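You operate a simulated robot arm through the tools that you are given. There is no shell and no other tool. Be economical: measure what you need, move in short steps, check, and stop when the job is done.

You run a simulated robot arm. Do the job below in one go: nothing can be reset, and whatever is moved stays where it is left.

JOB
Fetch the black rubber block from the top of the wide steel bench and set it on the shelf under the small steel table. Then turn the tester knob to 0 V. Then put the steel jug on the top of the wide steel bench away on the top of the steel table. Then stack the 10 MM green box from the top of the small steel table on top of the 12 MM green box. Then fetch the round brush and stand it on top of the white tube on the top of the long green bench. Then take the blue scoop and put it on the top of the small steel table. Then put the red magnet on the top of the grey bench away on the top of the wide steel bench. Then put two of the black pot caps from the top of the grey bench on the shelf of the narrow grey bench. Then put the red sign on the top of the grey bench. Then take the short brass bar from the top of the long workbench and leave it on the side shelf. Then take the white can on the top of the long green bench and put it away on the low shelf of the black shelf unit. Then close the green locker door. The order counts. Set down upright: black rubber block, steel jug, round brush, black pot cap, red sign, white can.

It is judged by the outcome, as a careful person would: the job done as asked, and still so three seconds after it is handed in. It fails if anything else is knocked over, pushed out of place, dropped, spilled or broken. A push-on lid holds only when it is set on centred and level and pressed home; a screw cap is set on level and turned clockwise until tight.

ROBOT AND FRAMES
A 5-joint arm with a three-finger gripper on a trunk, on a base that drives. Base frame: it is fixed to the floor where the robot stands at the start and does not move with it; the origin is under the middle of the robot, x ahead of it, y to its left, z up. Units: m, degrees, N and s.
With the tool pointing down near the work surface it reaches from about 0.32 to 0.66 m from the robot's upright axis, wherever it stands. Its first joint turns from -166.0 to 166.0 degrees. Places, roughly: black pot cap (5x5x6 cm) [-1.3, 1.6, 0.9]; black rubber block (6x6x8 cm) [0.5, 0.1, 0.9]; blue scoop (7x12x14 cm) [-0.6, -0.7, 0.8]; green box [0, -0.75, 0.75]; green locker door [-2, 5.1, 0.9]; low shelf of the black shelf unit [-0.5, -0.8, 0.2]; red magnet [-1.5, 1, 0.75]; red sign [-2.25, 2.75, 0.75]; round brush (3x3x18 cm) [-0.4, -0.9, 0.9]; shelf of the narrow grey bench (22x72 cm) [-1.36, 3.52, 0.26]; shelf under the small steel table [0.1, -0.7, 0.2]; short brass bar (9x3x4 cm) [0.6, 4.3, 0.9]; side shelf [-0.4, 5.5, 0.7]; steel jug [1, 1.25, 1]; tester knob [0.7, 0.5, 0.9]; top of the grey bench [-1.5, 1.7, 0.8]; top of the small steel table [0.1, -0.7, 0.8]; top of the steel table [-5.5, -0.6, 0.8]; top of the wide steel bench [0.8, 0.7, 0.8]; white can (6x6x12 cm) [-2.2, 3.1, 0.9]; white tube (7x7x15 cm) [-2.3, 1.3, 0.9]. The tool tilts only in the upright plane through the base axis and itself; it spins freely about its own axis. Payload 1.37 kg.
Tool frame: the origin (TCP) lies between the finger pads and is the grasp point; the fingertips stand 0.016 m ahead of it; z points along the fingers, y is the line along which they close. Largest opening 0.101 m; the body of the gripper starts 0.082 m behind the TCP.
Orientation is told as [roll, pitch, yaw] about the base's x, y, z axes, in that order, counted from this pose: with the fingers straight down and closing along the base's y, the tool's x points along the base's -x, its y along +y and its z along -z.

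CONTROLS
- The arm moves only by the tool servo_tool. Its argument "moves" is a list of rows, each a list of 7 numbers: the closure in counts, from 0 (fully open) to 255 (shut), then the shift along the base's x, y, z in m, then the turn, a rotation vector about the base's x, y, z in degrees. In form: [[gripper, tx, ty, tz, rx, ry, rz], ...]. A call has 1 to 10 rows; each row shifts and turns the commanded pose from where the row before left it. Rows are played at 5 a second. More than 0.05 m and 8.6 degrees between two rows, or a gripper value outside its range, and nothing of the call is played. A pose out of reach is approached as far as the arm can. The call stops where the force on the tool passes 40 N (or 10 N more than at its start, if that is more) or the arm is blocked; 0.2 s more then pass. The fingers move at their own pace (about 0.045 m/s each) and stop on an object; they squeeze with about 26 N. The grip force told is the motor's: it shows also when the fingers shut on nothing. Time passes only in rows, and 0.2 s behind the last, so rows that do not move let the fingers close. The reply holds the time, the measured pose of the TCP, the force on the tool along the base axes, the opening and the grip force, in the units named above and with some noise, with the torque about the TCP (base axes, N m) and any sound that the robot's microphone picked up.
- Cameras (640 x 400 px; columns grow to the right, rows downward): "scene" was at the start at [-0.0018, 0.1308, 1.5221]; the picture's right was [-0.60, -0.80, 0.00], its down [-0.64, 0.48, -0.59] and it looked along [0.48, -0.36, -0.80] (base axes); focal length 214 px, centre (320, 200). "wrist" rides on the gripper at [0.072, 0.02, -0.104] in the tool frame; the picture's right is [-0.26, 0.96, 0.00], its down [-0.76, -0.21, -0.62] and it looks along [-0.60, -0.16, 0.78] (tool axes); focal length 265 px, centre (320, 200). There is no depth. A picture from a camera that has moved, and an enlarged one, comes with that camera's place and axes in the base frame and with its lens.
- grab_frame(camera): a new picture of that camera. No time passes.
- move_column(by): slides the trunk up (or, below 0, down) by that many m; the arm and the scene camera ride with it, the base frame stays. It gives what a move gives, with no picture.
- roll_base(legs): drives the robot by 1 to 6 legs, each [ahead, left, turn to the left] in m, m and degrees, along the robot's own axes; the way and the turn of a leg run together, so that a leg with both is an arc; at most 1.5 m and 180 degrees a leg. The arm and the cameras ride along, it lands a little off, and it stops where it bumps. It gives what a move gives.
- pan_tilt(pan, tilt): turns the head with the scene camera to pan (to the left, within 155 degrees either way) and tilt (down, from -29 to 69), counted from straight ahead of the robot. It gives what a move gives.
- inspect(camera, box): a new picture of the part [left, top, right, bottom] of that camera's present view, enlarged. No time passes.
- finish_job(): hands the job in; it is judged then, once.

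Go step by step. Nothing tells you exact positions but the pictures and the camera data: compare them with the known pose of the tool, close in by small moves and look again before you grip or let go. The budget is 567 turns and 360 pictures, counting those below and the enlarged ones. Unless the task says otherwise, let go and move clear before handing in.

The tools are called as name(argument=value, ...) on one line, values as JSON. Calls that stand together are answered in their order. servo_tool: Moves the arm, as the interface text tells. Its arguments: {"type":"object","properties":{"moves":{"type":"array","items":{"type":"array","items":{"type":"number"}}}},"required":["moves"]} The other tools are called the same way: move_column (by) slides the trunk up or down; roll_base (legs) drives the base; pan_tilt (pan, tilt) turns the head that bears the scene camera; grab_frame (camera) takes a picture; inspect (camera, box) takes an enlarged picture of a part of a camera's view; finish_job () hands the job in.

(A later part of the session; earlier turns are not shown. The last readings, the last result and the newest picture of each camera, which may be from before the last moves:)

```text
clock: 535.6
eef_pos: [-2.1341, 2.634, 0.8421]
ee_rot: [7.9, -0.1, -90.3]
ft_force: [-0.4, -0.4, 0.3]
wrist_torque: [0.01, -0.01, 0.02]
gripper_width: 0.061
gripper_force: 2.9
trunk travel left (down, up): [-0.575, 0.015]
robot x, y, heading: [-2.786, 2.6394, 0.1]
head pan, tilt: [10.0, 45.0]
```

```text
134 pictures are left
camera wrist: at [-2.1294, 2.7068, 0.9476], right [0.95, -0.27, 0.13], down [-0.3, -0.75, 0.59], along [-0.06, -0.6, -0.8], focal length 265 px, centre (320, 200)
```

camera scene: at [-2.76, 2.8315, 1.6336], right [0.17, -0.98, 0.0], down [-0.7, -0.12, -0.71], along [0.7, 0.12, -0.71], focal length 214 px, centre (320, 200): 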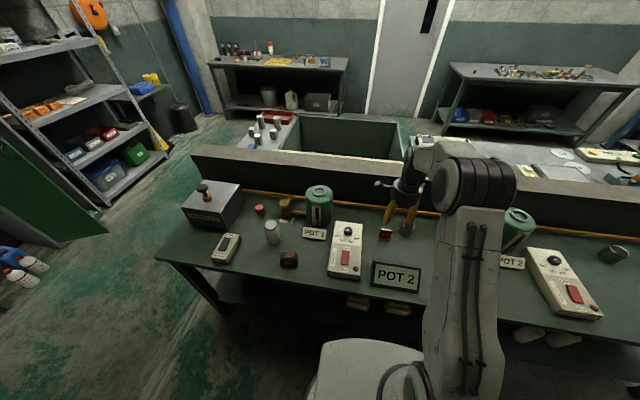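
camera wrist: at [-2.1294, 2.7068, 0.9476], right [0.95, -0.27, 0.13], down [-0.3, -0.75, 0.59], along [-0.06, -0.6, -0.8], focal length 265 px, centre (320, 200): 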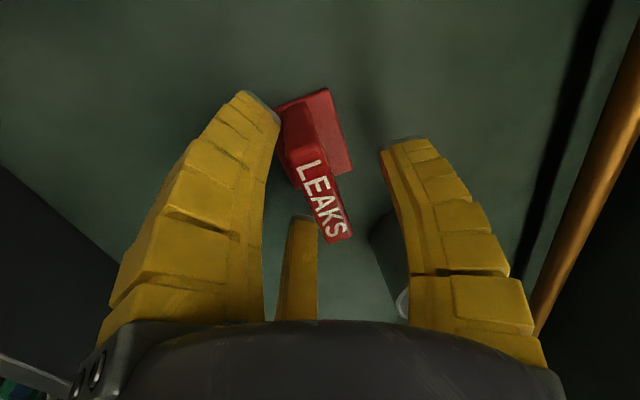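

servo_tool(moves=[[150, 0, 0, 0, 0, 0, 0], [190, 0, 0, 0, 0, 0, 0], [220, 0, 0, 0, 0, 0, 0], [255, 0, 0, 0, 0, 0, 0], [255, 0, 0, 0, 0, 0, 0]])

grab_frame(camera="wrist")

inspect(camera="scene", box=[360, 190, 430, 250])

```text
clock: 536.8
eef_pos: [-2.1342, 2.6341, 0.8434]
ee_rot: [8.0, -0.1, -90.3]
ft_force: [-0.5, 0.4, 2.3]
wrist_torque: [0.0, -0.02, 0.05]
gripper_width: 0.0195
gripper_force: 25.5
trunk travel left (down, up): [-0.575, 0.015]
robot x, y, heading: [-2.7797, 2.6384, 0.1]
head pan, tilt: [10.0, 45.0]
```

```text
133 pictures are left
camera wrist: at [-2.1295, 2.7068, 0.9487], right [0.95, -0.27, 0.13], down [-0.3, -0.75, 0.59], along [-0.06, -0.6, -0.8], focal length 265 px, centre (320, 200)
```

wrist: 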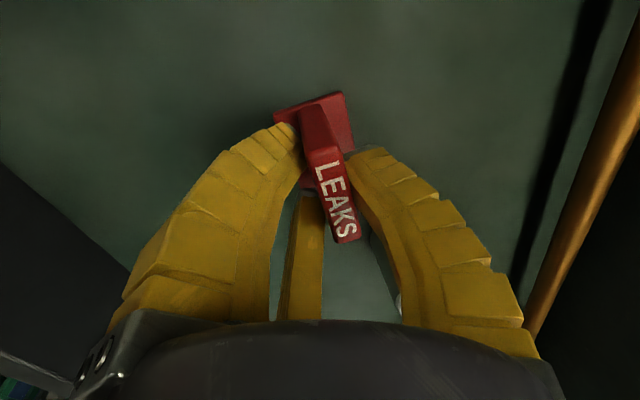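

```text
6.67 times, centred on (395, 220) of scene
camera zoom: at [-2.7621, 2.8315, 1.6336], right [0.17, -0.98, 0.0], down [-0.7, -0.12, -0.71], along [0.7, 0.12, -0.71], focal length 1430 px, centre (-180, 67)
```

zoom: 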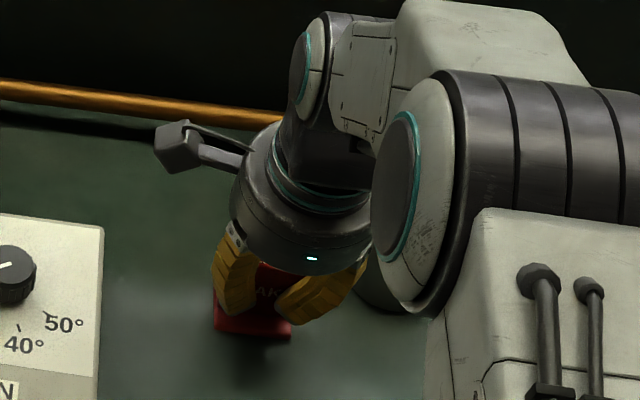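

servo_tool(moves=[[255, 0, 0, 0.015, 0, 0, 0], [255, 0, 0, 0.03, 0, 0, 0], [255, 0, 0, 0.04, 0, 0, 0], [255, -0.01, 0, 0.04, 0, 0, 0], [255, -0.03, 0, 0.03, 0, 0, 0]])

grab_frame(camera="wrist")

inspect(camera="scene", box=[340, 150, 440, 250])

```text
clock: 538.0
eef_pos: [-2.1764, 2.6356, 0.9986]
ee_rot: [8.2, 0.0, -90.3]
ft_force: [-0.1, -0.2, -0.6]
wrist_torque: [-0.03, -0.01, 0.01]
gripper_width: 0.0183
gripper_force: 26.1
trunk travel left (down, up): [-0.575, 0.015]
robot x, y, heading: [-2.7825, 2.6421, 0.2]
head pan, tilt: [10.0, 45.0]
```

```text
131 pictures are left
camera wrist: at [-2.1709, 2.7078, 1.1043], right [0.95, -0.27, 0.13], down [-0.3, -0.75, 0.59], along [-0.06, -0.6, -0.8], focal length 265 px, centre (320, 200)
```

wrist: 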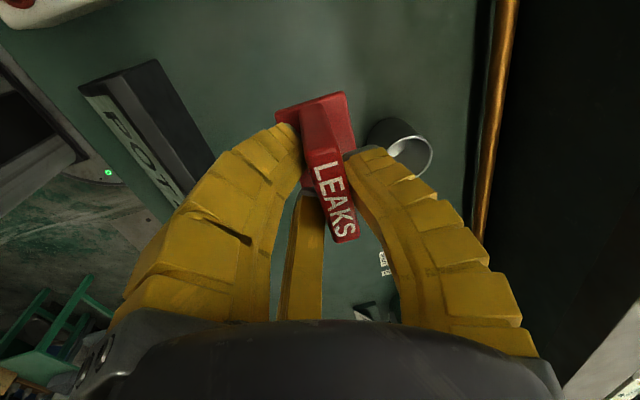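

```text
4.00 times, centred on (390, 200) of scene
camera zoom: at [-2.763, 2.8316, 1.6335], right [0.17, -0.98, 0.0], down [-0.7, -0.12, -0.71], along [0.7, 0.12, -0.71], focal length 858 px, centre (40, 200)
```

zoom: 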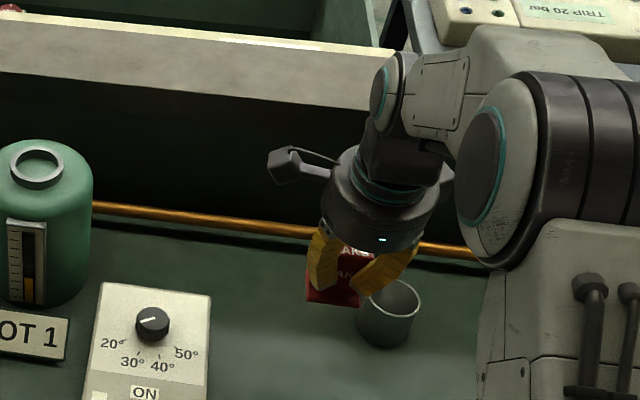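

servo_tool(moves=[[255, -0.045, 0, 0.02, 0, 0, 0], [255, -0.045, 0, 0.02, 0, 0, 0], [255, -0.045, 0, 0.01, 0, 0, 0], [255, -0.035, 0, 0, 0, 0, 0]])

roll_base(legs=[[-0.17, 0, 0], [0, -1.2, 0], [0, -1.15, 0]])

roll_base(legs=[[0, 0, 180], [-1.15, 0, 0], [-1.1, 0, 0], [0, -0.85, 0], [0, -0.8, 0]])

pan_tilt(pan=0, tilt=45)

grab_frame(camera="scene")

grab_frame(camera="wrist")

```text
clock: 539.0
eef_pos: [-2.3443, 2.6327, 1.0477]
ee_rot: [8.0, -0.1, -90.3]
ft_force: [-0.8, -0.3, -0.7]
wrist_torque: [0.0, -0.02, 0.0]
gripper_width: 0.0176
gripper_force: 26.0
trunk travel left (down, up): [-0.575, 0.015]
robot x, y, heading: [-2.7792, 2.6421, 0.2]
head pan, tilt: [10.0, 45.0]
```

```text
clock: 551.5
eef_pos: [-2.4905, 0.2988, 1.047]
ee_rot: [7.9, -0.1, -89.3]
ft_force: [-0.1, 0.4, -0.4]
wrist_torque: [0.03, -0.02, -0.03]
gripper_width: 0.0149
gripper_force: 26.3
trunk travel left (down, up): [-0.575, 0.015]
robot x, y, heading: [-2.9301, 0.2997, 1.1]
head pan, tilt: [10.0, 45.0]
```

```text
clock: 578.0
eef_pos: [-1.1634, 2.021, 1.0481]
ee_rot: [7.8, -0.1, 91.5]
ft_force: [0.1, -0.6, -0.2]
wrist_torque: [0.0, -0.01, 0.02]
gripper_width: 0.014
gripper_force: 25.9
trunk travel left (down, up): [-0.575, 0.015]
robot x, y, heading: [-0.7264, 2.0235, -178.2]
head pan, tilt: [10.0, 45.0]
```

```text
clock: 578.8
eef_pos: [-1.1643, 2.0192, 1.0472]
ee_rot: [7.9, -0.2, 91.5]
ft_force: [-0.1, -1.1, -0.3]
wrist_torque: [0.0, 0.02, 0.02]
gripper_width: 0.0138
gripper_force: 25.9
trunk travel left (down, up): [-0.575, 0.015]
robot x, y, heading: [-0.7265, 2.0197, -178.0]
head pan, tilt: [0.0, 45.0]
```

```text
129 pictures are left
camera scene: at [-0.7423, 1.8476, 1.6336], right [-0.03, 1.0, 0.0], down [0.71, 0.02, -0.71], along [-0.71, -0.02, -0.71], focal length 214 px, centre (320, 200)
```

scene: 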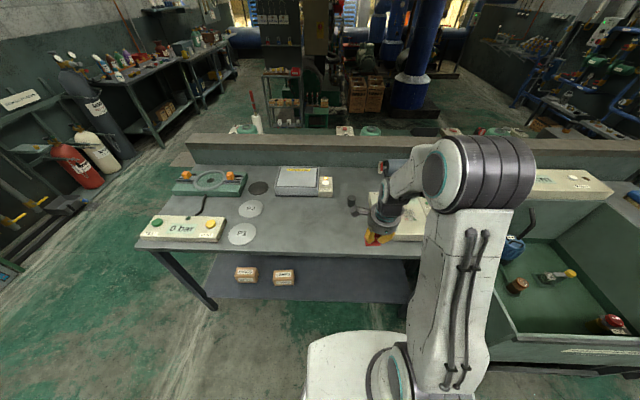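

```text
128 pictures are left
camera wrist: at [-1.1681, 1.9468, 1.153], right [-0.96, 0.24, 0.13], down [0.27, 0.76, 0.59], along [0.04, 0.6, -0.8], focal length 265 px, centre (320, 200)
```

wrist: 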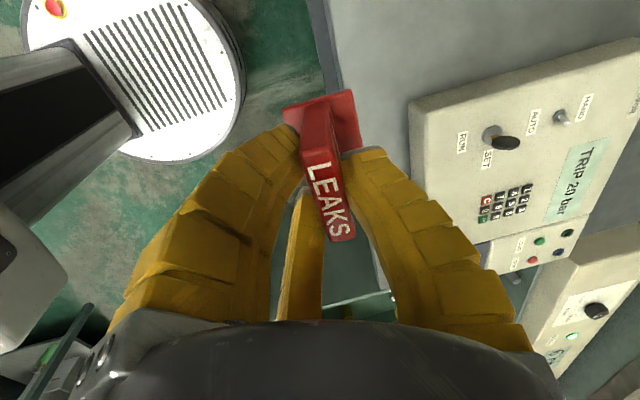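

roll_base(legs=[[0, 0.23, -1.8]])

servo_tool(moves=[[255, -0.04, 0, -0.01, 0, 0, 0], [255, -0.04, 0, -0.02, 0, 0, 0], [255, -0.035, 0, -0.02, 0, 0, 0], [255, -0.03, 0, -0.035, 0, 0, 0], [255, 0, 0, -0.03, 0, 0, 0], [255, 0, 0, -0.02, 0, 0, 0]])

grab_frame(camera="wrist")

inspect(camera="scene", box=[320, 170, 440, 260])

```text
clock: 580.5
eef_pos: [-1.1598, 1.7997, 1.048]
ee_rot: [7.9, -0.1, 89.7]
ft_force: [0.4, -0.6, -0.5]
wrist_torque: [0.0, -0.03, -0.01]
gripper_width: 0.0136
gripper_force: 25.8
trunk travel left (down, up): [-0.575, 0.015]
robot x, y, heading: [-0.7191, 1.7914, -179.9]
head pan, tilt: [0.0, 45.0]
```

```text
clock: 581.9
eef_pos: [-1.3052, 1.8014, 0.9114]
ee_rot: [8.0, 0.0, 89.7]
ft_force: [0.1, -0.6, 0.0]
wrist_torque: [0.02, -0.01, 0.02]
gripper_width: 0.0139
gripper_force: 26.0
trunk travel left (down, up): [-0.575, 0.015]
robot x, y, heading: [-0.7211, 1.7958, -179.9]
head pan, tilt: [0.0, 45.0]
```

```text
127 pictures are left
camera wrist: at [-1.3116, 1.7287, 1.0174], right [-0.95, 0.27, 0.13], down [0.29, 0.75, 0.59], along [0.06, 0.6, -0.8], focal length 265 px, centre (320, 200)
```

wrist: 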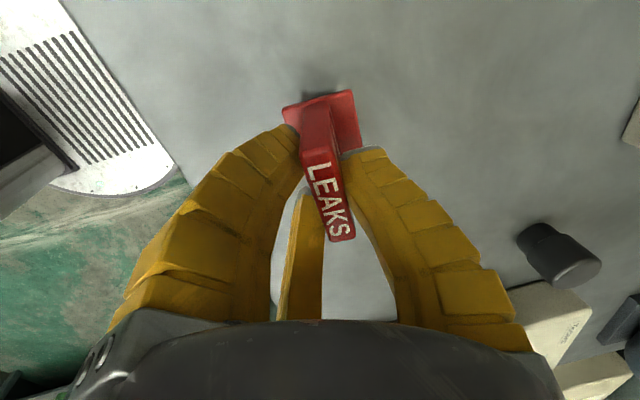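

```text
4.44 times, centred on (380, 215) of scene
camera zoom: at [-0.7441, 1.6166, 1.6336], right [0.0, 1.0, 0.0], down [0.71, 0.0, -0.71], along [-0.71, 0.0, -0.71], focal length 953 px, centre (53, 133)
```

zoom: 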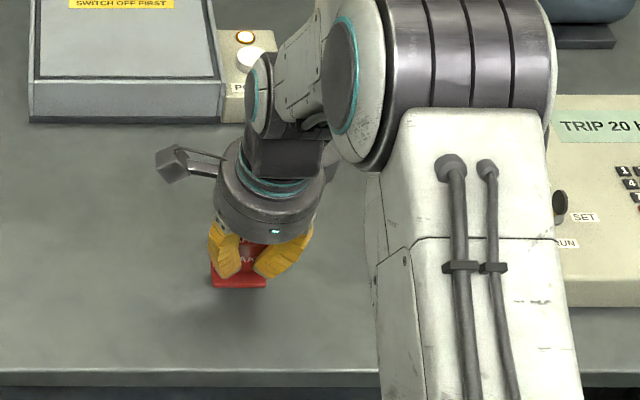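

servo_tool(moves=[[255, 0, 0, -0.01, 0, 0, 0], [255, 0, 0, -0.004, 0, 0, 0]])

servo_tool(moves=[[255, 0, 0, -0.004, 0, 0, 0], [255, 0, 0, 0, 0, 0, 0]])

servo_tool(moves=[[255, 0, 0, -0.003, 0, 0, 0], [255, 0, 0, 0, 0, 0, 0]])

servo_tool(moves=[[255, 0, 0, -0.003, 0, 0, 0], [255, 0, 0, 0, 0, 0, 0]])

```text
clock: 582.5
eef_pos: [-1.3056, 1.801, 0.8975]
ee_rot: [8.0, -0.1, 89.7]
ft_force: [-0.1, 0.3, -1.4]
wrist_torque: [0.0, -0.01, -0.02]
gripper_width: 0.0136
gripper_force: 26.5
trunk travel left (down, up): [-0.575, 0.015]
robot x, y, heading: [-0.72, 1.7956, -179.6]
head pan, tilt: [0.0, 45.0]
```

```text
clock: 583.1
eef_pos: [-1.3068, 1.8012, 0.8972]
ee_rot: [8.2, -0.2, 89.7]
ft_force: [-0.4, -0.1, 9.4]
wrist_torque: [-0.04, -0.05, 0.01]
gripper_width: 0.0142
gripper_force: 26.0
trunk travel left (down, up): [-0.575, 0.015]
robot x, y, heading: [-0.7199, 1.795, -180.0]
head pan, tilt: [0.0, 45.0]
```

```text
clock: 583.7
eef_pos: [-1.3064, 1.8011, 0.8938]
ee_rot: [8.4, -0.1, 89.7]
ft_force: [-7.6, 0.5, 18.6]
wrist_torque: [0.0, -0.02, -0.01]
gripper_width: 0.0162
gripper_force: 26.6
trunk travel left (down, up): [-0.575, 0.015]
robot x, y, heading: [-0.722, 1.7905, -179.9]
head pan, tilt: [0.0, 45.0]
```

```text
clock: 584.3
eef_pos: [-1.3058, 1.8003, 0.8907]
ee_rot: [8.3, -0.2, 89.8]
ft_force: [-6.3, 0.2, 23.9]
wrist_torque: [-0.01, 0.13, -0.02]
gripper_width: 0.019
gripper_force: 25.8
trunk travel left (down, up): [-0.575, 0.015]
robot x, y, heading: [-0.7256, 1.7913, -180.0]
head pan, tilt: [0.0, 45.0]
```

Firm contact. Easing up slightly and releasing slowly.

servo_tool(moves=[[255, 0, 0, 0.004, 0, 0, 0], [220, 0, 0, 0, 0, 0, 0], [180, 0, 0, 0, 0, 0, 0], [140, 0, 0, 0, 0, 0, 0], [110, 0, 0, 0, 0, 0, 0], [110, 0, 0, 0, 0, 0, 0]])

grab_frame(camera="wrist")

inspect(camera="scene", box=[320, 170, 440, 260])

```text
clock: 585.7
eef_pos: [-1.3043, 1.7991, 0.8918]
ee_rot: [7.9, -0.1, 89.7]
ft_force: [0.6, -0.4, 0.2]
wrist_torque: [-0.01, 0.0, 0.0]
gripper_width: 0.061
gripper_force: 2.7
trunk travel left (down, up): [-0.575, 0.015]
robot x, y, heading: [-0.7196, 1.7894, -179.7]
head pan, tilt: [0.0, 45.0]
```

```text
125 pictures are left
camera wrist: at [-1.3111, 1.7283, 0.9977], right [-0.95, 0.27, 0.13], down [0.29, 0.75, 0.59], along [0.06, 0.6, -0.8], focal length 265 px, centre (320, 200)
```

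wrist: 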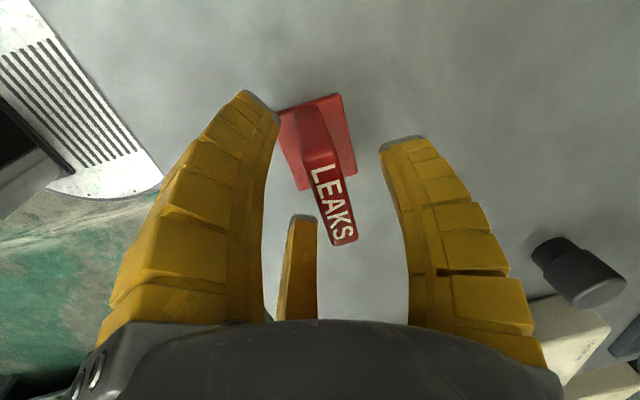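

```text
4.44 times, centred on (380, 215) of scene
camera zoom: at [-0.7437, 1.6166, 1.6336], right [0.0, 1.0, 0.0], down [0.71, 0.0, -0.71], along [-0.71, 0.0, -0.71], focal length 953 px, centre (53, 133)
```

zoom: 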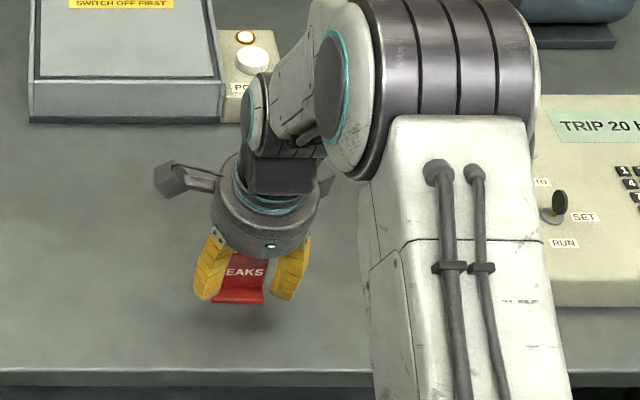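

servo_tool(moves=[[110, 0, 0, 0.02, 0, 0, 0], [110, 0, 0, 0.04, 0, 0, 0], [110, 0.01, 0, 0.04, 0, 0, 0], [50, 0.04, 0, 0.02, 0, 4, 0], [0, 0.045, 0, 0.01, 0, 4, 0]])

grab_frame(camera="scene")

```text
clock: 586.9
eef_pos: [-1.2096, 1.8006, 1.0242]
ee_rot: [16.1, -0.3, 89.7]
ft_force: [0.9, -0.3, 0.0]
wrist_torque: [0.0, 0.03, 0.0]
gripper_width: 0.1003
gripper_force: 0.0
trunk travel left (down, up): [-0.575, 0.015]
robot x, y, heading: [-0.7192, 1.7934, -179.8]
head pan, tilt: [0.0, 45.0]
```

```text
123 pictures are left
camera scene: at [-0.7422, 1.6166, 1.6336], right [0.0, 1.0, 0.0], down [0.71, 0.0, -0.71], along [-0.71, 0.0, -0.71], focal length 214 px, centre (320, 200)
```

scene: 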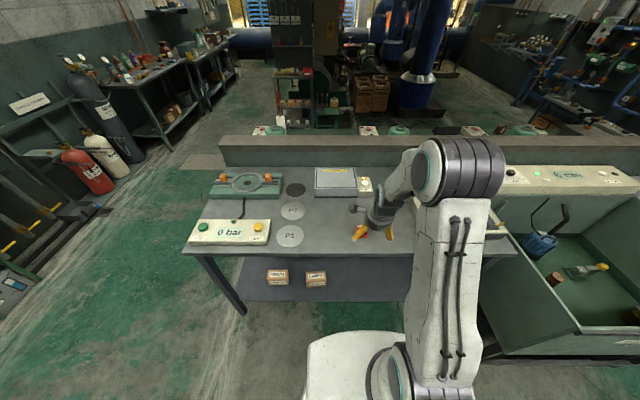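

The sign stands on the grey bench. Straightening the tool, then on to the brass bar on the long workbench.

servo_tool(moves=[[0, 0, 0, 0.01, 0, -8, 0], [0, 0, 0, 0.01, 0, -8, 0], [0, 0.03, 0, 0, 0, 0, 0]])

roll_base(legs=[[-0.7, 0, 0], [0, 0, 180], [0, 1.0, 0], [0, 0.85, 0]])

pan_tilt(pan=35, tilt=40)

grab_frame(camera="scene")

```text
clock: 587.7
eef_pos: [-1.1779, 1.8005, 1.0439]
ee_rot: [0.1, 0.1, 89.7]
ft_force: [-0.5, -0.7, 0.3]
wrist_torque: [0.02, 0.04, 0.04]
gripper_width: 0.1007
gripper_force: 0.1
trunk travel left (down, up): [-0.575, 0.015]
robot x, y, heading: [-0.7256, 1.7896, -180.0]
head pan, tilt: [0.0, 45.0]
```

```text
clock: 607.7
eef_pos: [0.4054, 3.6354, 1.0428]
ee_rot: [-0.2, 0.1, -89.3]
ft_force: [-0.7, -0.4, 0.2]
wrist_torque: [-0.02, 0.0, -0.01]
gripper_width: 0.1006
gripper_force: 0.1
trunk travel left (down, up): [-0.575, 0.015]
robot x, y, heading: [-0.0535, 3.6347, 0.7]
head pan, tilt: [0.0, 45.0]
```

```text
clock: 608.7
eef_pos: [0.4051, 3.6339, 1.0422]
ee_rot: [0.0, -0.1, -89.4]
ft_force: [-0.6, 0.1, 0.4]
wrist_torque: [0.02, -0.01, 0.01]
gripper_width: 0.1008
gripper_force: 0.0
trunk travel left (down, up): [-0.575, 0.015]
robot x, y, heading: [-0.0561, 3.6369, 0.9]
head pan, tilt: [35.0, 40.0]
```

```text
122 pictures are left
camera scene: at [-0.047, 3.8589, 1.6408], right [0.59, -0.81, 0.0], down [-0.52, -0.38, -0.77], along [0.62, 0.45, -0.64], focal length 214 px, centre (320, 200)
```

scene: 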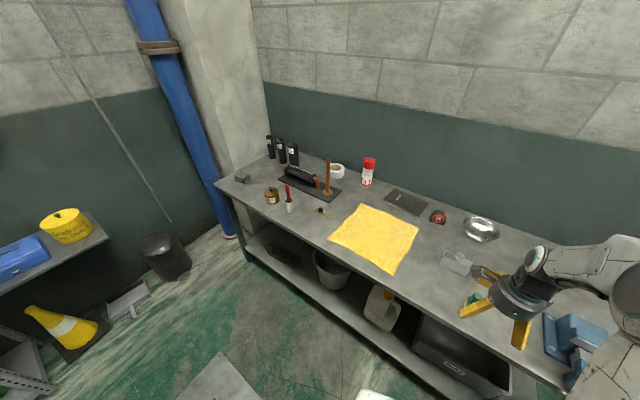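

inspect(camera="scene", box=[210, 120, 370, 230])

inspect(camera="scene", box=[340, 150, 520, 290])

```text
3.64 times, centred on (290, 175) of scene
camera zoom: at [-0.047, 3.8589, 1.6408], right [0.59, -0.81, 0.0], down [-0.52, -0.38, -0.77], along [0.62, 0.45, -0.64], focal length 780 px, centre (429, 291)
```

zoom: 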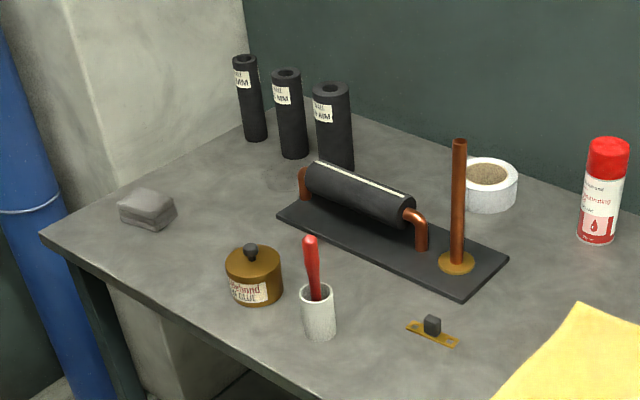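

```text
2.86 times, centred on (430, 220) of scene
camera zoom: at [-0.047, 3.8589, 1.6408], right [0.59, -0.81, 0.0], down [-0.52, -0.38, -0.77], along [0.62, 0.45, -0.64], focal length 613 px, centre (6, 143)
```

zoom: 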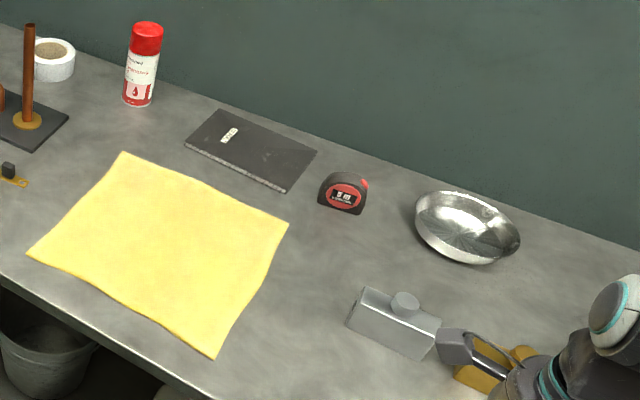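

The short brass bar (flat strip with a black knob) lies at about [0.64, 4.35]. I position just short of the floor plate and will reach it with a tilted tool.

roll_base(legs=[[0.14, 0.0, -0.9], [0, 0.2, 0]])

servo_tool(moves=[[0, -0.004, 0.045, 0, 0, 0, 5], [0, -0.01, 0.045, 0, 0, 0, 5], [0, -0.015, 0.04, 0, 0, 0, 5], [0, -0.02, 0.04, 0, 0, 0, 5], [0, -0.025, 0.04, 0, 0, 0, 5], [0, -0.025, 0.035, 0, 0, 0, 5], [0, -0.02, 0.03, 0, 0, 0, 5], [0, -0.01, 0.03, 0, 0, 0, 5]])

grab_frame(camera="wrist")

grab_frame(camera="scene")

```text
clock: 611.2
eef_pos: [0.5456, 3.8275, 1.0433]
ee_rot: [-0.2, -0.1, -90.3]
ft_force: [-0.2, 0.4, 0.0]
wrist_torque: [-0.02, 0.01, 0.04]
gripper_width: 0.1007
gripper_force: 0.0
trunk travel left (down, up): [-0.575, 0.015]
robot x, y, heading: [0.0887, 3.8341, 0.2]
head pan, tilt: [35.0, 40.0]
```

```text
clock: 613.0
eef_pos: [0.4159, 4.1323, 1.0432]
ee_rot: [-0.1, 0.1, -50.4]
ft_force: [-0.8, 1.0, 0.2]
wrist_torque: [-0.02, -0.02, 0.0]
gripper_width: 0.1004
gripper_force: 0.0
trunk travel left (down, up): [-0.575, 0.015]
robot x, y, heading: [0.0876, 3.8357, -0.3]
head pan, tilt: [35.0, 40.0]
```

```text
119 pictures are left
camera wrist: at [0.3846, 4.2013, 1.1468], right [0.91, 0.41, 0.0], down [0.32, -0.71, 0.62], along [0.26, -0.57, -0.78], focal length 265 px, centre (320, 200)
```

wrist: 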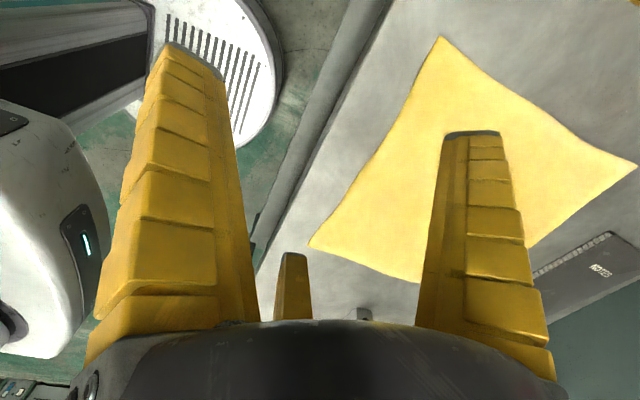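

```text
118 pictures are left
camera scene: at [0.0968, 4.0597, 1.6407], right [0.57, -0.82, 0.0], down [-0.53, -0.37, -0.77], along [0.63, 0.44, -0.64], focal length 214 px, centre (320, 200)
```

scene: 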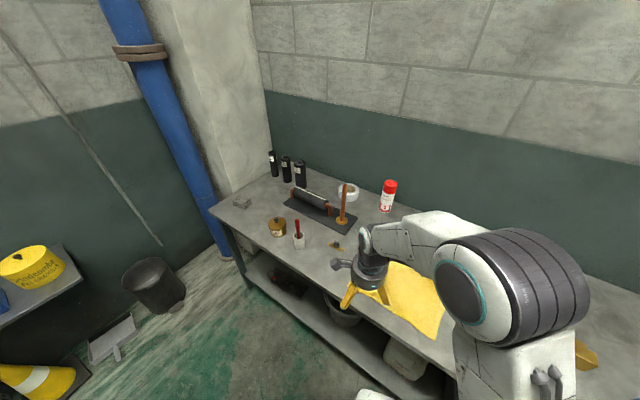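

inspect(camera="scene", box=[280, 200, 400, 290])

```text
4.44 times, centred on (340, 245) of scene
camera zoom: at [0.0968, 4.0597, 1.6407], right [0.57, -0.82, 0.0], down [-0.53, -0.37, -0.77], along [0.63, 0.44, -0.64], focal length 953 px, centre (231, 0)
```

zoom: 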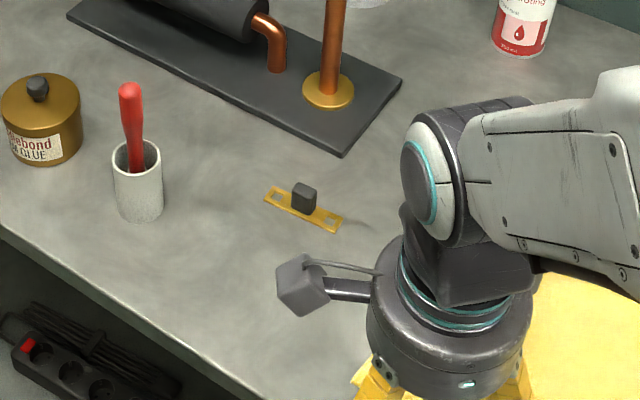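

roll_base(legs=[[0, 0.02, 0]])

move_column(by=-0.09)

servo_tool(moves=[[120, 0.0, 0.0, 0.01, 0, 0, 3.4], [120, 0.03, 0.026, 0, 4.78, -5.11, 0], [120, 0.03, 0.026, 0, 4.78, -5.11, 0], [120, 0.03, 0.026, 0, 4.78, -5.11, 0], [120, 0.03, 0.026, 0, 4.78, -5.11, 0], [120, 0.03, 0.026, 0, 4.78, -5.11, 0], [120, 0.02, 0.017, 0, 0, 0, 0]])

grab_frame(camera="wrist")

inspect(camera="scene", box=[280, 180, 400, 270])

```text
clock: 613.8
eef_pos: [0.4163, 4.1518, 1.0427]
ee_rot: [-0.1, -0.1, -50.5]
ft_force: [0.3, 0.0, 0.0]
wrist_torque: [-0.05, 0.0, 0.01]
gripper_width: 0.1005
gripper_force: 0.0
trunk travel left (down, up): [-0.575, 0.015]
robot x, y, heading: [0.0841, 3.8537, 0.1]
head pan, tilt: [35.0, 40.0]
```

```text
clock: 615.1
eef_pos: [0.4178, 4.1508, 0.9533]
ee_rot: [0.1, 0.0, -50.4]
ft_force: [-0.2, 0.3, -1.3]
wrist_torque: [0.0, 0.02, 0.0]
gripper_width: 0.1006
gripper_force: 0.0
trunk travel left (down, up): [-0.485, 0.105]
robot x, y, heading: [0.0847, 3.8528, -0.2]
head pan, tilt: [35.0, 40.0]
```

```text
clock: 616.7
eef_pos: [0.5975, 4.2892, 0.9621]
ee_rot: [35.0, 0.5, -46.6]
ft_force: [0.5, -0.4, 0.3]
wrist_torque: [0.0, -0.01, 0.02]
gripper_width: 0.057
gripper_force: 2.9
out of reach, approached as far as the arm can: row 3, 4, 5
trunk travel left (down, up): [-0.485, 0.105]
robot x, y, heading: [0.0849, 3.8558, 0.2]
head pan, tilt: [35.0, 40.0]
```

```text
116 pictures are left
camera wrist: at [0.5157, 4.3116, 1.0596], right [0.76, 0.35, 0.55], down [0.14, -0.91, 0.38], along [0.64, -0.21, -0.74], focal length 265 px, centre (320, 200)
```

wrist: 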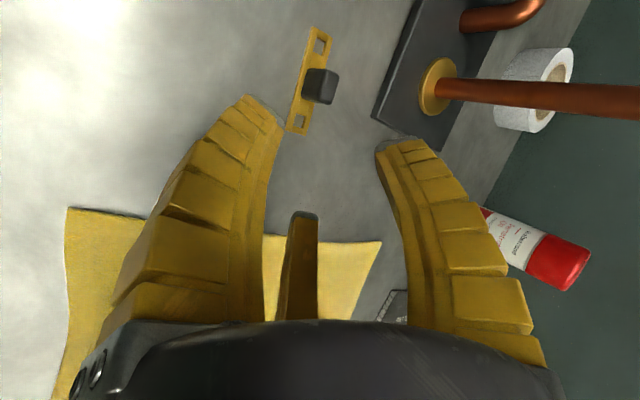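

```text
4.44 times, centred on (340, 225) of scene
camera zoom: at [0.0972, 4.0792, 1.5508], right [0.57, -0.82, 0.0], down [-0.53, -0.37, -0.77], along [0.63, 0.44, -0.64], focal length 953 px, centre (231, 89)
```

zoom: 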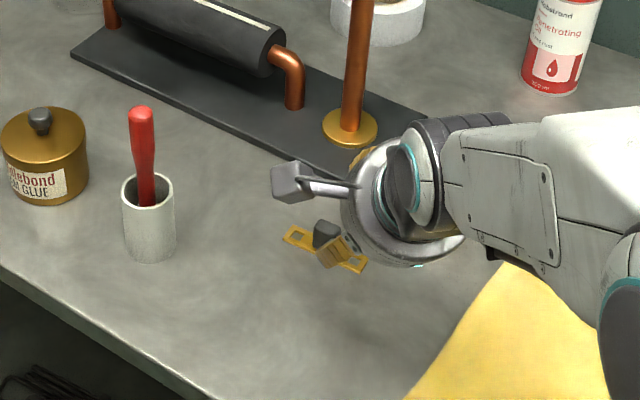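

servo_tool(moves=[[120, 0.0132, 0.02, -0.024, 0, 0, 1.3], [120, 0.0132, 0.02, -0.024, 0, 0, 0], [120, 0.01, 0.018, -0.016, 0, 0, 0], [120, 0, 0, 0, 0, 0, 0]])

grab_frame(camera="wrist")

```text
clock: 617.7
eef_pos: [0.6339, 4.3477, 0.8976]
ee_rot: [34.8, 0.5, -45.3]
ft_force: [0.0, -0.3, -0.4]
wrist_torque: [0.02, -0.04, -0.03]
gripper_width: 0.0571
gripper_force: 2.6
trunk travel left (down, up): [-0.485, 0.105]
robot x, y, heading: [0.0887, 3.8554, -0.3]
head pan, tilt: [35.0, 40.0]
```

```text
114 pictures are left
camera wrist: at [0.5514, 4.3682, 0.9956], right [0.75, 0.36, 0.55], down [0.16, -0.91, 0.38], along [0.64, -0.2, -0.74], focal length 265 px, centre (320, 200)
```

wrist: 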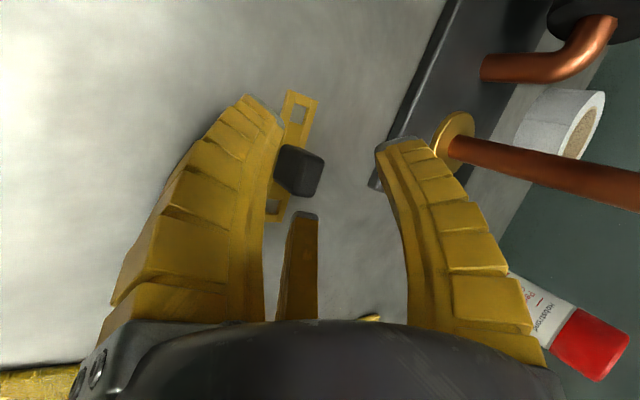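

servo_tool(moves=[[120, 0.005, 0.001, -0.015, 0, 0, 0], [120, 0, 0, 0, 0, 0, 0]])

grab_frame(camera="wrist")

```text
clock: 618.3
eef_pos: [0.6386, 4.3496, 0.8849]
ee_rot: [35.1, 0.4, -45.4]
ft_force: [-0.6, 0.2, -0.5]
wrist_torque: [0.03, 0.01, -0.03]
gripper_width: 0.0571
gripper_force: 2.8
trunk travel left (down, up): [-0.485, 0.105]
robot x, y, heading: [0.0881, 3.8559, -0.4]
head pan, tilt: [35.0, 40.0]
```

```text
113 pictures are left
camera wrist: at [0.5563, 4.3691, 0.9809], right [0.75, 0.36, 0.55], down [0.16, -0.91, 0.38], along [0.64, -0.2, -0.74], focal length 265 px, centre (320, 200)
```

wrist: 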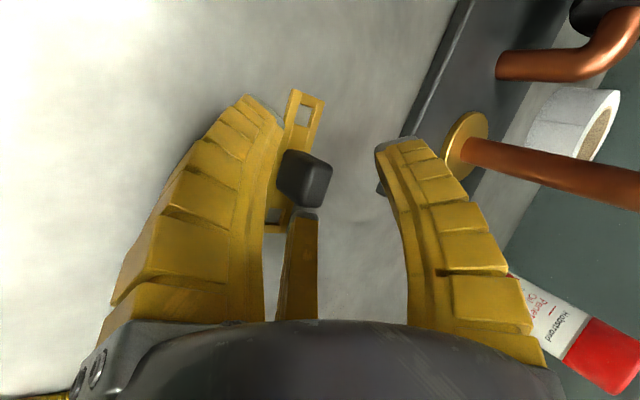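

servo_tool(moves=[[155, 0, 0, 0, 0, 0, 0], [155, -0.002, -0.002, -0.006, 0, 0, 0], [155, 0, 0, 0, 0, 0, 0]])

grab_frame(camera="wrist")

```text
clock: 619.1
eef_pos: [0.635, 4.3483, 0.8779]
ee_rot: [34.9, 0.4, -45.4]
ft_force: [1.0, -0.1, 4.3]
wrist_torque: [-0.09, -0.06, -0.02]
gripper_width: 0.0434
gripper_force: 3.1
trunk travel left (down, up): [-0.485, 0.105]
robot x, y, heading: [0.0868, 3.8546, -0.0]
head pan, tilt: [35.0, 40.0]
```

```text
112 pictures are left
camera wrist: at [0.5539, 4.3671, 0.9756], right [0.75, 0.36, 0.55], down [0.16, -0.91, 0.38], along [0.64, -0.2, -0.74], focal length 265 px, centre (320, 200)
```

wrist: 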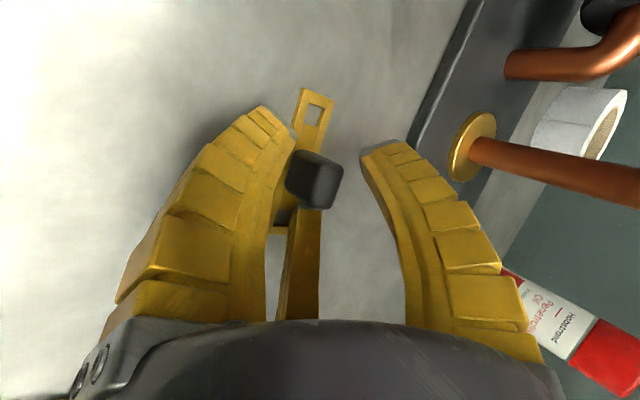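

servo_tool(moves=[[200, 0, 0, 0, 0, 0, 0], [255, 0, 0, 0, 0, 0, 0], [255, 0, 0, 0, 0, 0, 0], [255, 0, 0, 0, 0, 0, 0]])

grab_frame(camera="wrist")

```text
clock: 620.1
eef_pos: [0.6354, 4.3463, 0.8792]
ee_rot: [35.0, 0.4, -45.4]
ft_force: [-2.6, 1.1, 3.3]
wrist_torque: [-0.13, 0.07, -0.08]
gripper_width: 0.0176
gripper_force: 26.0
trunk travel left (down, up): [-0.485, 0.105]
robot x, y, heading: [0.0879, 3.8539, 0.3]
head pan, tilt: [35.0, 40.0]
```

```text
111 pictures are left
camera wrist: at [0.5532, 4.3672, 0.9757], right [0.75, 0.36, 0.55], down [0.16, -0.91, 0.38], along [0.64, -0.2, -0.74], focal length 265 px, centre (320, 200)
```

wrist: 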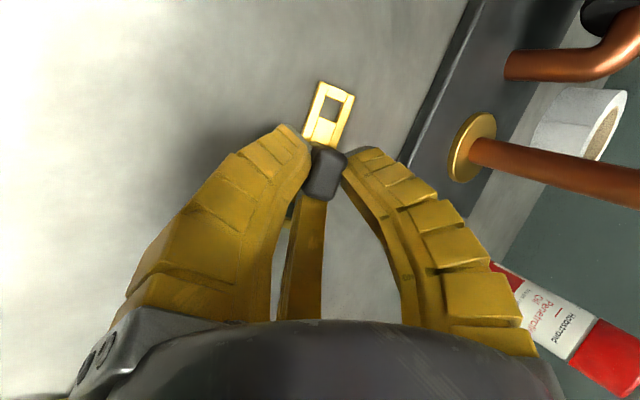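

servo_tool(moves=[[255, -0.003, -0.003, 0.02, 0, 0, 0], [255, -0.01, -0.01, 0.035, 0, 0, 0], [255, -0.02, -0.02, 0.03, 0, 0, 0], [255, -0.03, -0.03, 0.01, 0, 0, 0]])

grab_frame(camera="wrist")

inspect(camera="scene", box=[280, 160, 420, 270])

```text
clock: 621.1
eef_pos: [0.5727, 4.2843, 0.9729]
ee_rot: [34.9, 0.5, -45.4]
ft_force: [-0.3, 0.3, 0.0]
wrist_torque: [0.04, 0.0, 0.0]
gripper_width: 0.0145
gripper_force: 26.4
trunk travel left (down, up): [-0.485, 0.105]
robot x, y, heading: [0.0862, 3.8603, 0.2]
head pan, tilt: [35.0, 40.0]
```

```text
110 pictures are left
camera wrist: at [0.491, 4.3045, 1.0707], right [0.75, 0.36, 0.55], down [0.16, -0.91, 0.38], along [0.64, -0.2, -0.74], focal length 265 px, centre (320, 200)
```

wrist: 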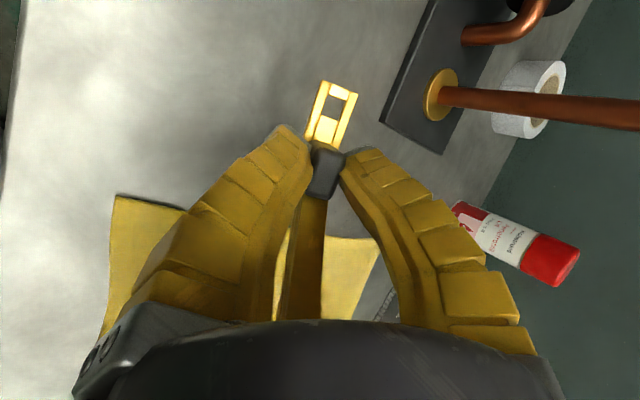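

```text
3.64 times, centred on (350, 215) of scene
camera zoom: at [0.0962, 4.0783, 1.5509], right [0.57, -0.82, 0.0], down [-0.53, -0.37, -0.77], along [0.63, 0.44, -0.64], focal length 780 px, centre (211, 146)
```

zoom: 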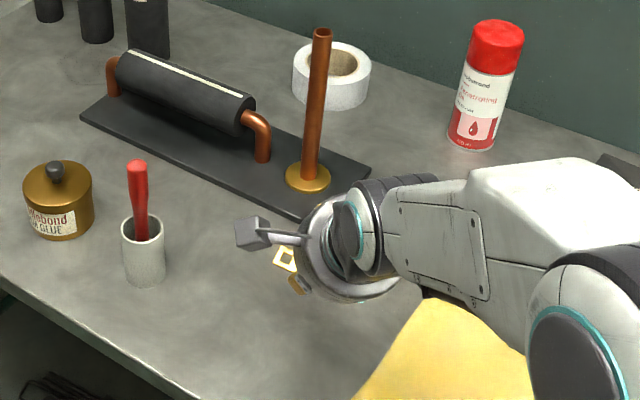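

The bar is held and square to the tool axis, so I'll place it with a vertical tool. I retract, then drive around the floor plate toward the side shelf.

servo_tool(moves=[[255, -0.024, -0.022, 0.02, -4.78, 5.11, 0], [255, -0.024, -0.022, 0.02, -4.78, 5.11, 0], [255, -0.024, -0.022, 0.02, -4.78, 5.11, 0], [255, -0.024, -0.022, 0.02, -4.78, 5.11, 0], [255, -0.024, -0.022, 0.02, -4.78, 5.11, 0]])

roll_base(legs=[[0, -0.05, 0], [-0.64, 0, 0], [-0.17, 0.09, 0], [-0.1, 0.14, 0]])

grab_frame(camera="wrist")

pan_tilt(pan=75, tilt=45)

grab_frame(camera="scene")

```text
clock: 622.3
eef_pos: [0.4515, 4.1735, 1.0729]
ee_rot: [-0.1, 0.0, -45.9]
ft_force: [-0.1, 0.3, 0.0]
wrist_torque: [-0.05, -0.03, 0.01]
gripper_width: 0.0143
gripper_force: 26.4
trunk travel left (down, up): [-0.485, 0.105]
robot x, y, heading: [0.0904, 3.8557, -0.2]
head pan, tilt: [35.0, 40.0]
```

```text
clock: 628.6
eef_pos: [-0.4613, 4.357, 1.0713]
ee_rot: [0.0, 0.0, -46.2]
ft_force: [-1.2, -0.4, -0.2]
wrist_torque: [-0.03, -0.03, 0.04]
gripper_width: 0.0138
gripper_force: 26.4
trunk travel left (down, up): [-0.485, 0.105]
robot x, y, heading: [-0.8258, 4.0361, -0.3]
head pan, tilt: [35.0, 40.0]
```

```text
108 pictures are left
camera wrist: at [-0.4975, 4.4235, 1.1765], right [0.88, 0.48, 0.0], down [0.37, -0.69, 0.62], along [0.3, -0.55, -0.78], focal length 265 px, centre (320, 200)
```

wrist: 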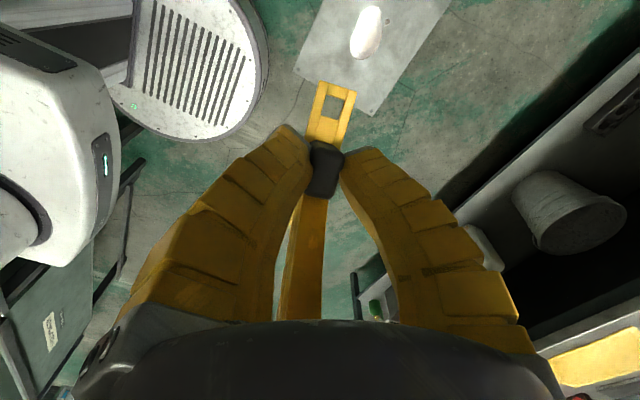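

```text
clock: 629.7
eef_pos: [-0.46, 4.3564, 1.0735]
ee_rot: [0.0, 0.0, -46.2]
ft_force: [-0.7, -0.1, -1.0]
wrist_torque: [0.0, 0.03, 0.02]
gripper_width: 0.0139
gripper_force: 25.8
trunk travel left (down, up): [-0.485, 0.105]
robot x, y, heading: [-0.8248, 4.0412, -0.4]
head pan, tilt: [75.0, 45.0]
```

```text
107 pictures are left
camera scene: at [-0.8644, 4.2931, 1.5436], right [0.96, -0.26, 0.0], down [-0.19, -0.68, -0.71], along [0.19, 0.68, -0.71], focal length 214 px, centre (320, 200)
```

scene: 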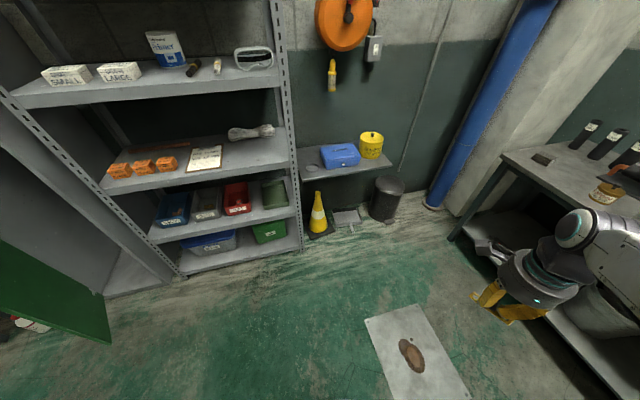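

inspect(camera="scene", box=[280, 110, 420, 230])

```text
3.33 times, centred on (350, 170) of scene
camera zoom: at [-0.8644, 4.2931, 1.5436], right [0.96, -0.26, 0.0], down [-0.19, -0.68, -0.71], along [0.19, 0.68, -0.71], focal length 715 px, centre (220, 300)
```

zoom: 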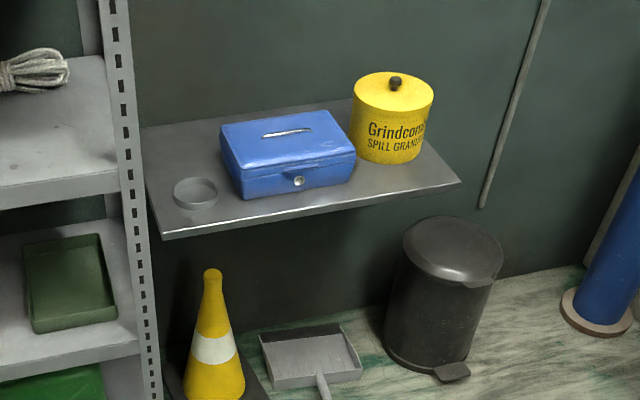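

roll_base(legs=[[0, 0.7, 0.4], [0.055, 0.09, 0]])

servo_tool(moves=[[255, 0, 0, 0, 0, 0, 8], [255, 0, 0, 0, 0, 0, 8], [255, 0, 0, 0, 0, 0, 8], [255, 0, 0, 0, 0, 0, 8], [255, 0, 0, 0, 0, 0, 8], [255, 0, 0, 0, 0, 0, 8], [255, 0, 0, 0, 0, 0, 8], [255, 0, 0, 0, 0, 0, 8], [255, 0, 0, 0, 0, 0, 7.5]])

grab_frame(camera="wrist")

pan_tilt(pan=60, tilt=55)

grab_frame(camera="scene")

```text
clock: 634.3
eef_pos: [-0.4032, 5.1474, 1.0711]
ee_rot: [-0.2, -0.1, -46.0]
ft_force: [-0.7, 0.8, -0.6]
wrist_torque: [-0.04, 0.03, -0.01]
gripper_width: 0.0137
gripper_force: 25.6
trunk travel left (down, up): [-0.485, 0.105]
robot x, y, heading: [-0.7674, 4.8301, -0.3]
head pan, tilt: [75.0, 45.0]
```

```text
clock: 636.3
eef_pos: [-0.4035, 5.1459, 1.0717]
ee_rot: [0.0, -0.1, 25.6]
ft_force: [0.7, -0.2, -0.2]
wrist_torque: [0.0, -0.01, 0.0]
gripper_width: 0.0134
gripper_force: 26.8
trunk travel left (down, up): [-0.485, 0.105]
robot x, y, heading: [-0.7711, 4.8307, 0.1]
head pan, tilt: [75.0, 45.0]
```

```text
105 pictures are left
camera wrist: at [-0.478, 5.134, 1.1765], right [-0.18, 0.98, 0.0], down [0.77, 0.14, 0.62], along [0.61, 0.11, -0.78], focal length 265 px, centre (320, 200)
```

wrist: 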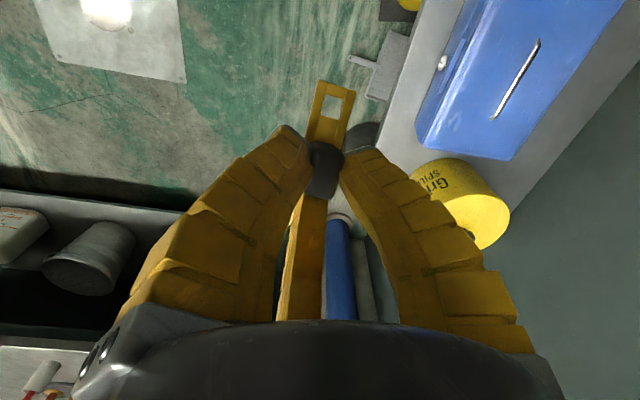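

```text
clock: 637.1
eef_pos: [-0.4047, 5.1464, 1.0725]
ee_rot: [0.0, 0.0, 25.4]
ft_force: [-0.1, -0.3, 0.1]
wrist_torque: [-0.03, -0.02, 0.0]
gripper_width: 0.0134
gripper_force: 26.0
trunk travel left (down, up): [-0.485, 0.105]
robot x, y, heading: [-0.7723, 4.8265, -0.3]
head pan, tilt: [60.0, 55.0]
```

```text
104 pictures are left
camera scene: at [-0.7925, 5.0666, 1.5302], right [0.86, -0.5, 0.0], down [-0.41, -0.71, -0.57], along [0.29, 0.5, -0.82], focal length 214 px, centre (320, 200)
```

scene: 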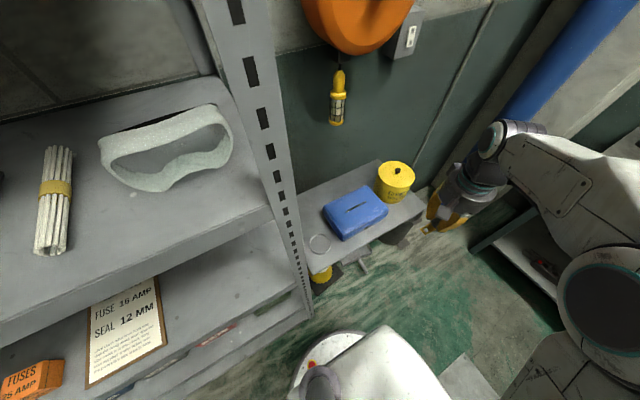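

servo_tool(moves=[[255, -0.005, 0.03, -0.035, 0, 0, 0], [255, -0.005, 0.03, -0.035, 0, 0, 0], [255, -0.006, 0.03, -0.035, 0, 0, 0], [255, 0, 0.02, -0.035, 0, 0, 0], [255, 0, 0, -0.035, 0, 0, 0]])

grab_frame(camera="wrist")

inspect(camera="scene", box=[290, 160, 470, 290])

```text
clock: 638.3
eef_pos: [-0.4203, 5.2573, 0.8974]
ee_rot: [0.0, 0.0, 25.4]
ft_force: [0.0, -0.3, -0.3]
wrist_torque: [0.01, 0.03, 0.01]
gripper_width: 0.0134
gripper_force: 25.7
trunk travel left (down, up): [-0.485, 0.105]
robot x, y, heading: [-0.767, 4.8276, -0.1]
head pan, tilt: [60.0, 55.0]
```

```text
103 pictures are left
camera wrist: at [-0.4942, 5.2449, 1.0011], right [-0.17, 0.98, 0.0], down [0.77, 0.14, 0.62], along [0.61, 0.11, -0.78], focal length 265 px, centre (320, 200)
```

wrist: 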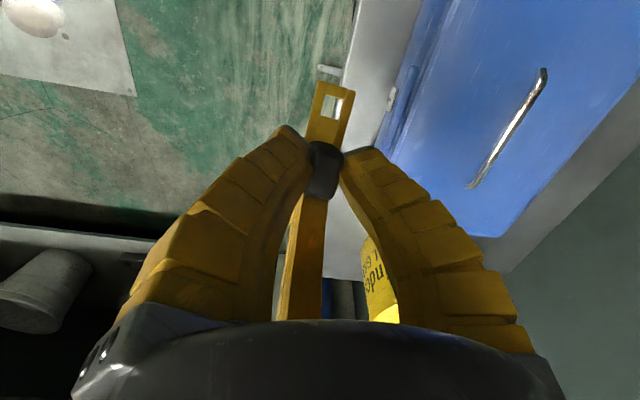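

```text
3.08 times, centred on (380, 225) of scene
camera zoom: at [-0.7922, 5.0667, 1.5302], right [0.86, -0.5, 0.0], down [-0.41, -0.71, -0.57], along [0.29, 0.5, -0.82], focal length 660 px, centre (135, 123)
```

zoom: 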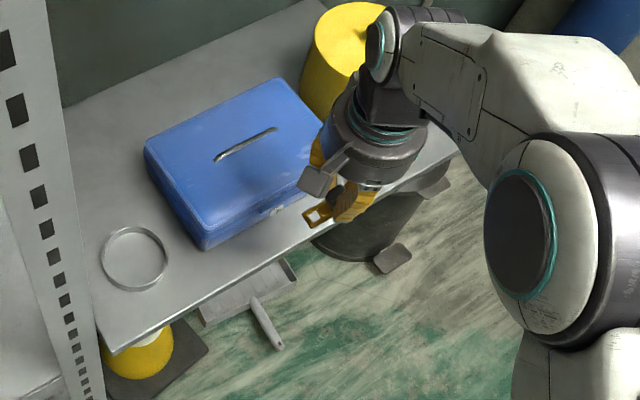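

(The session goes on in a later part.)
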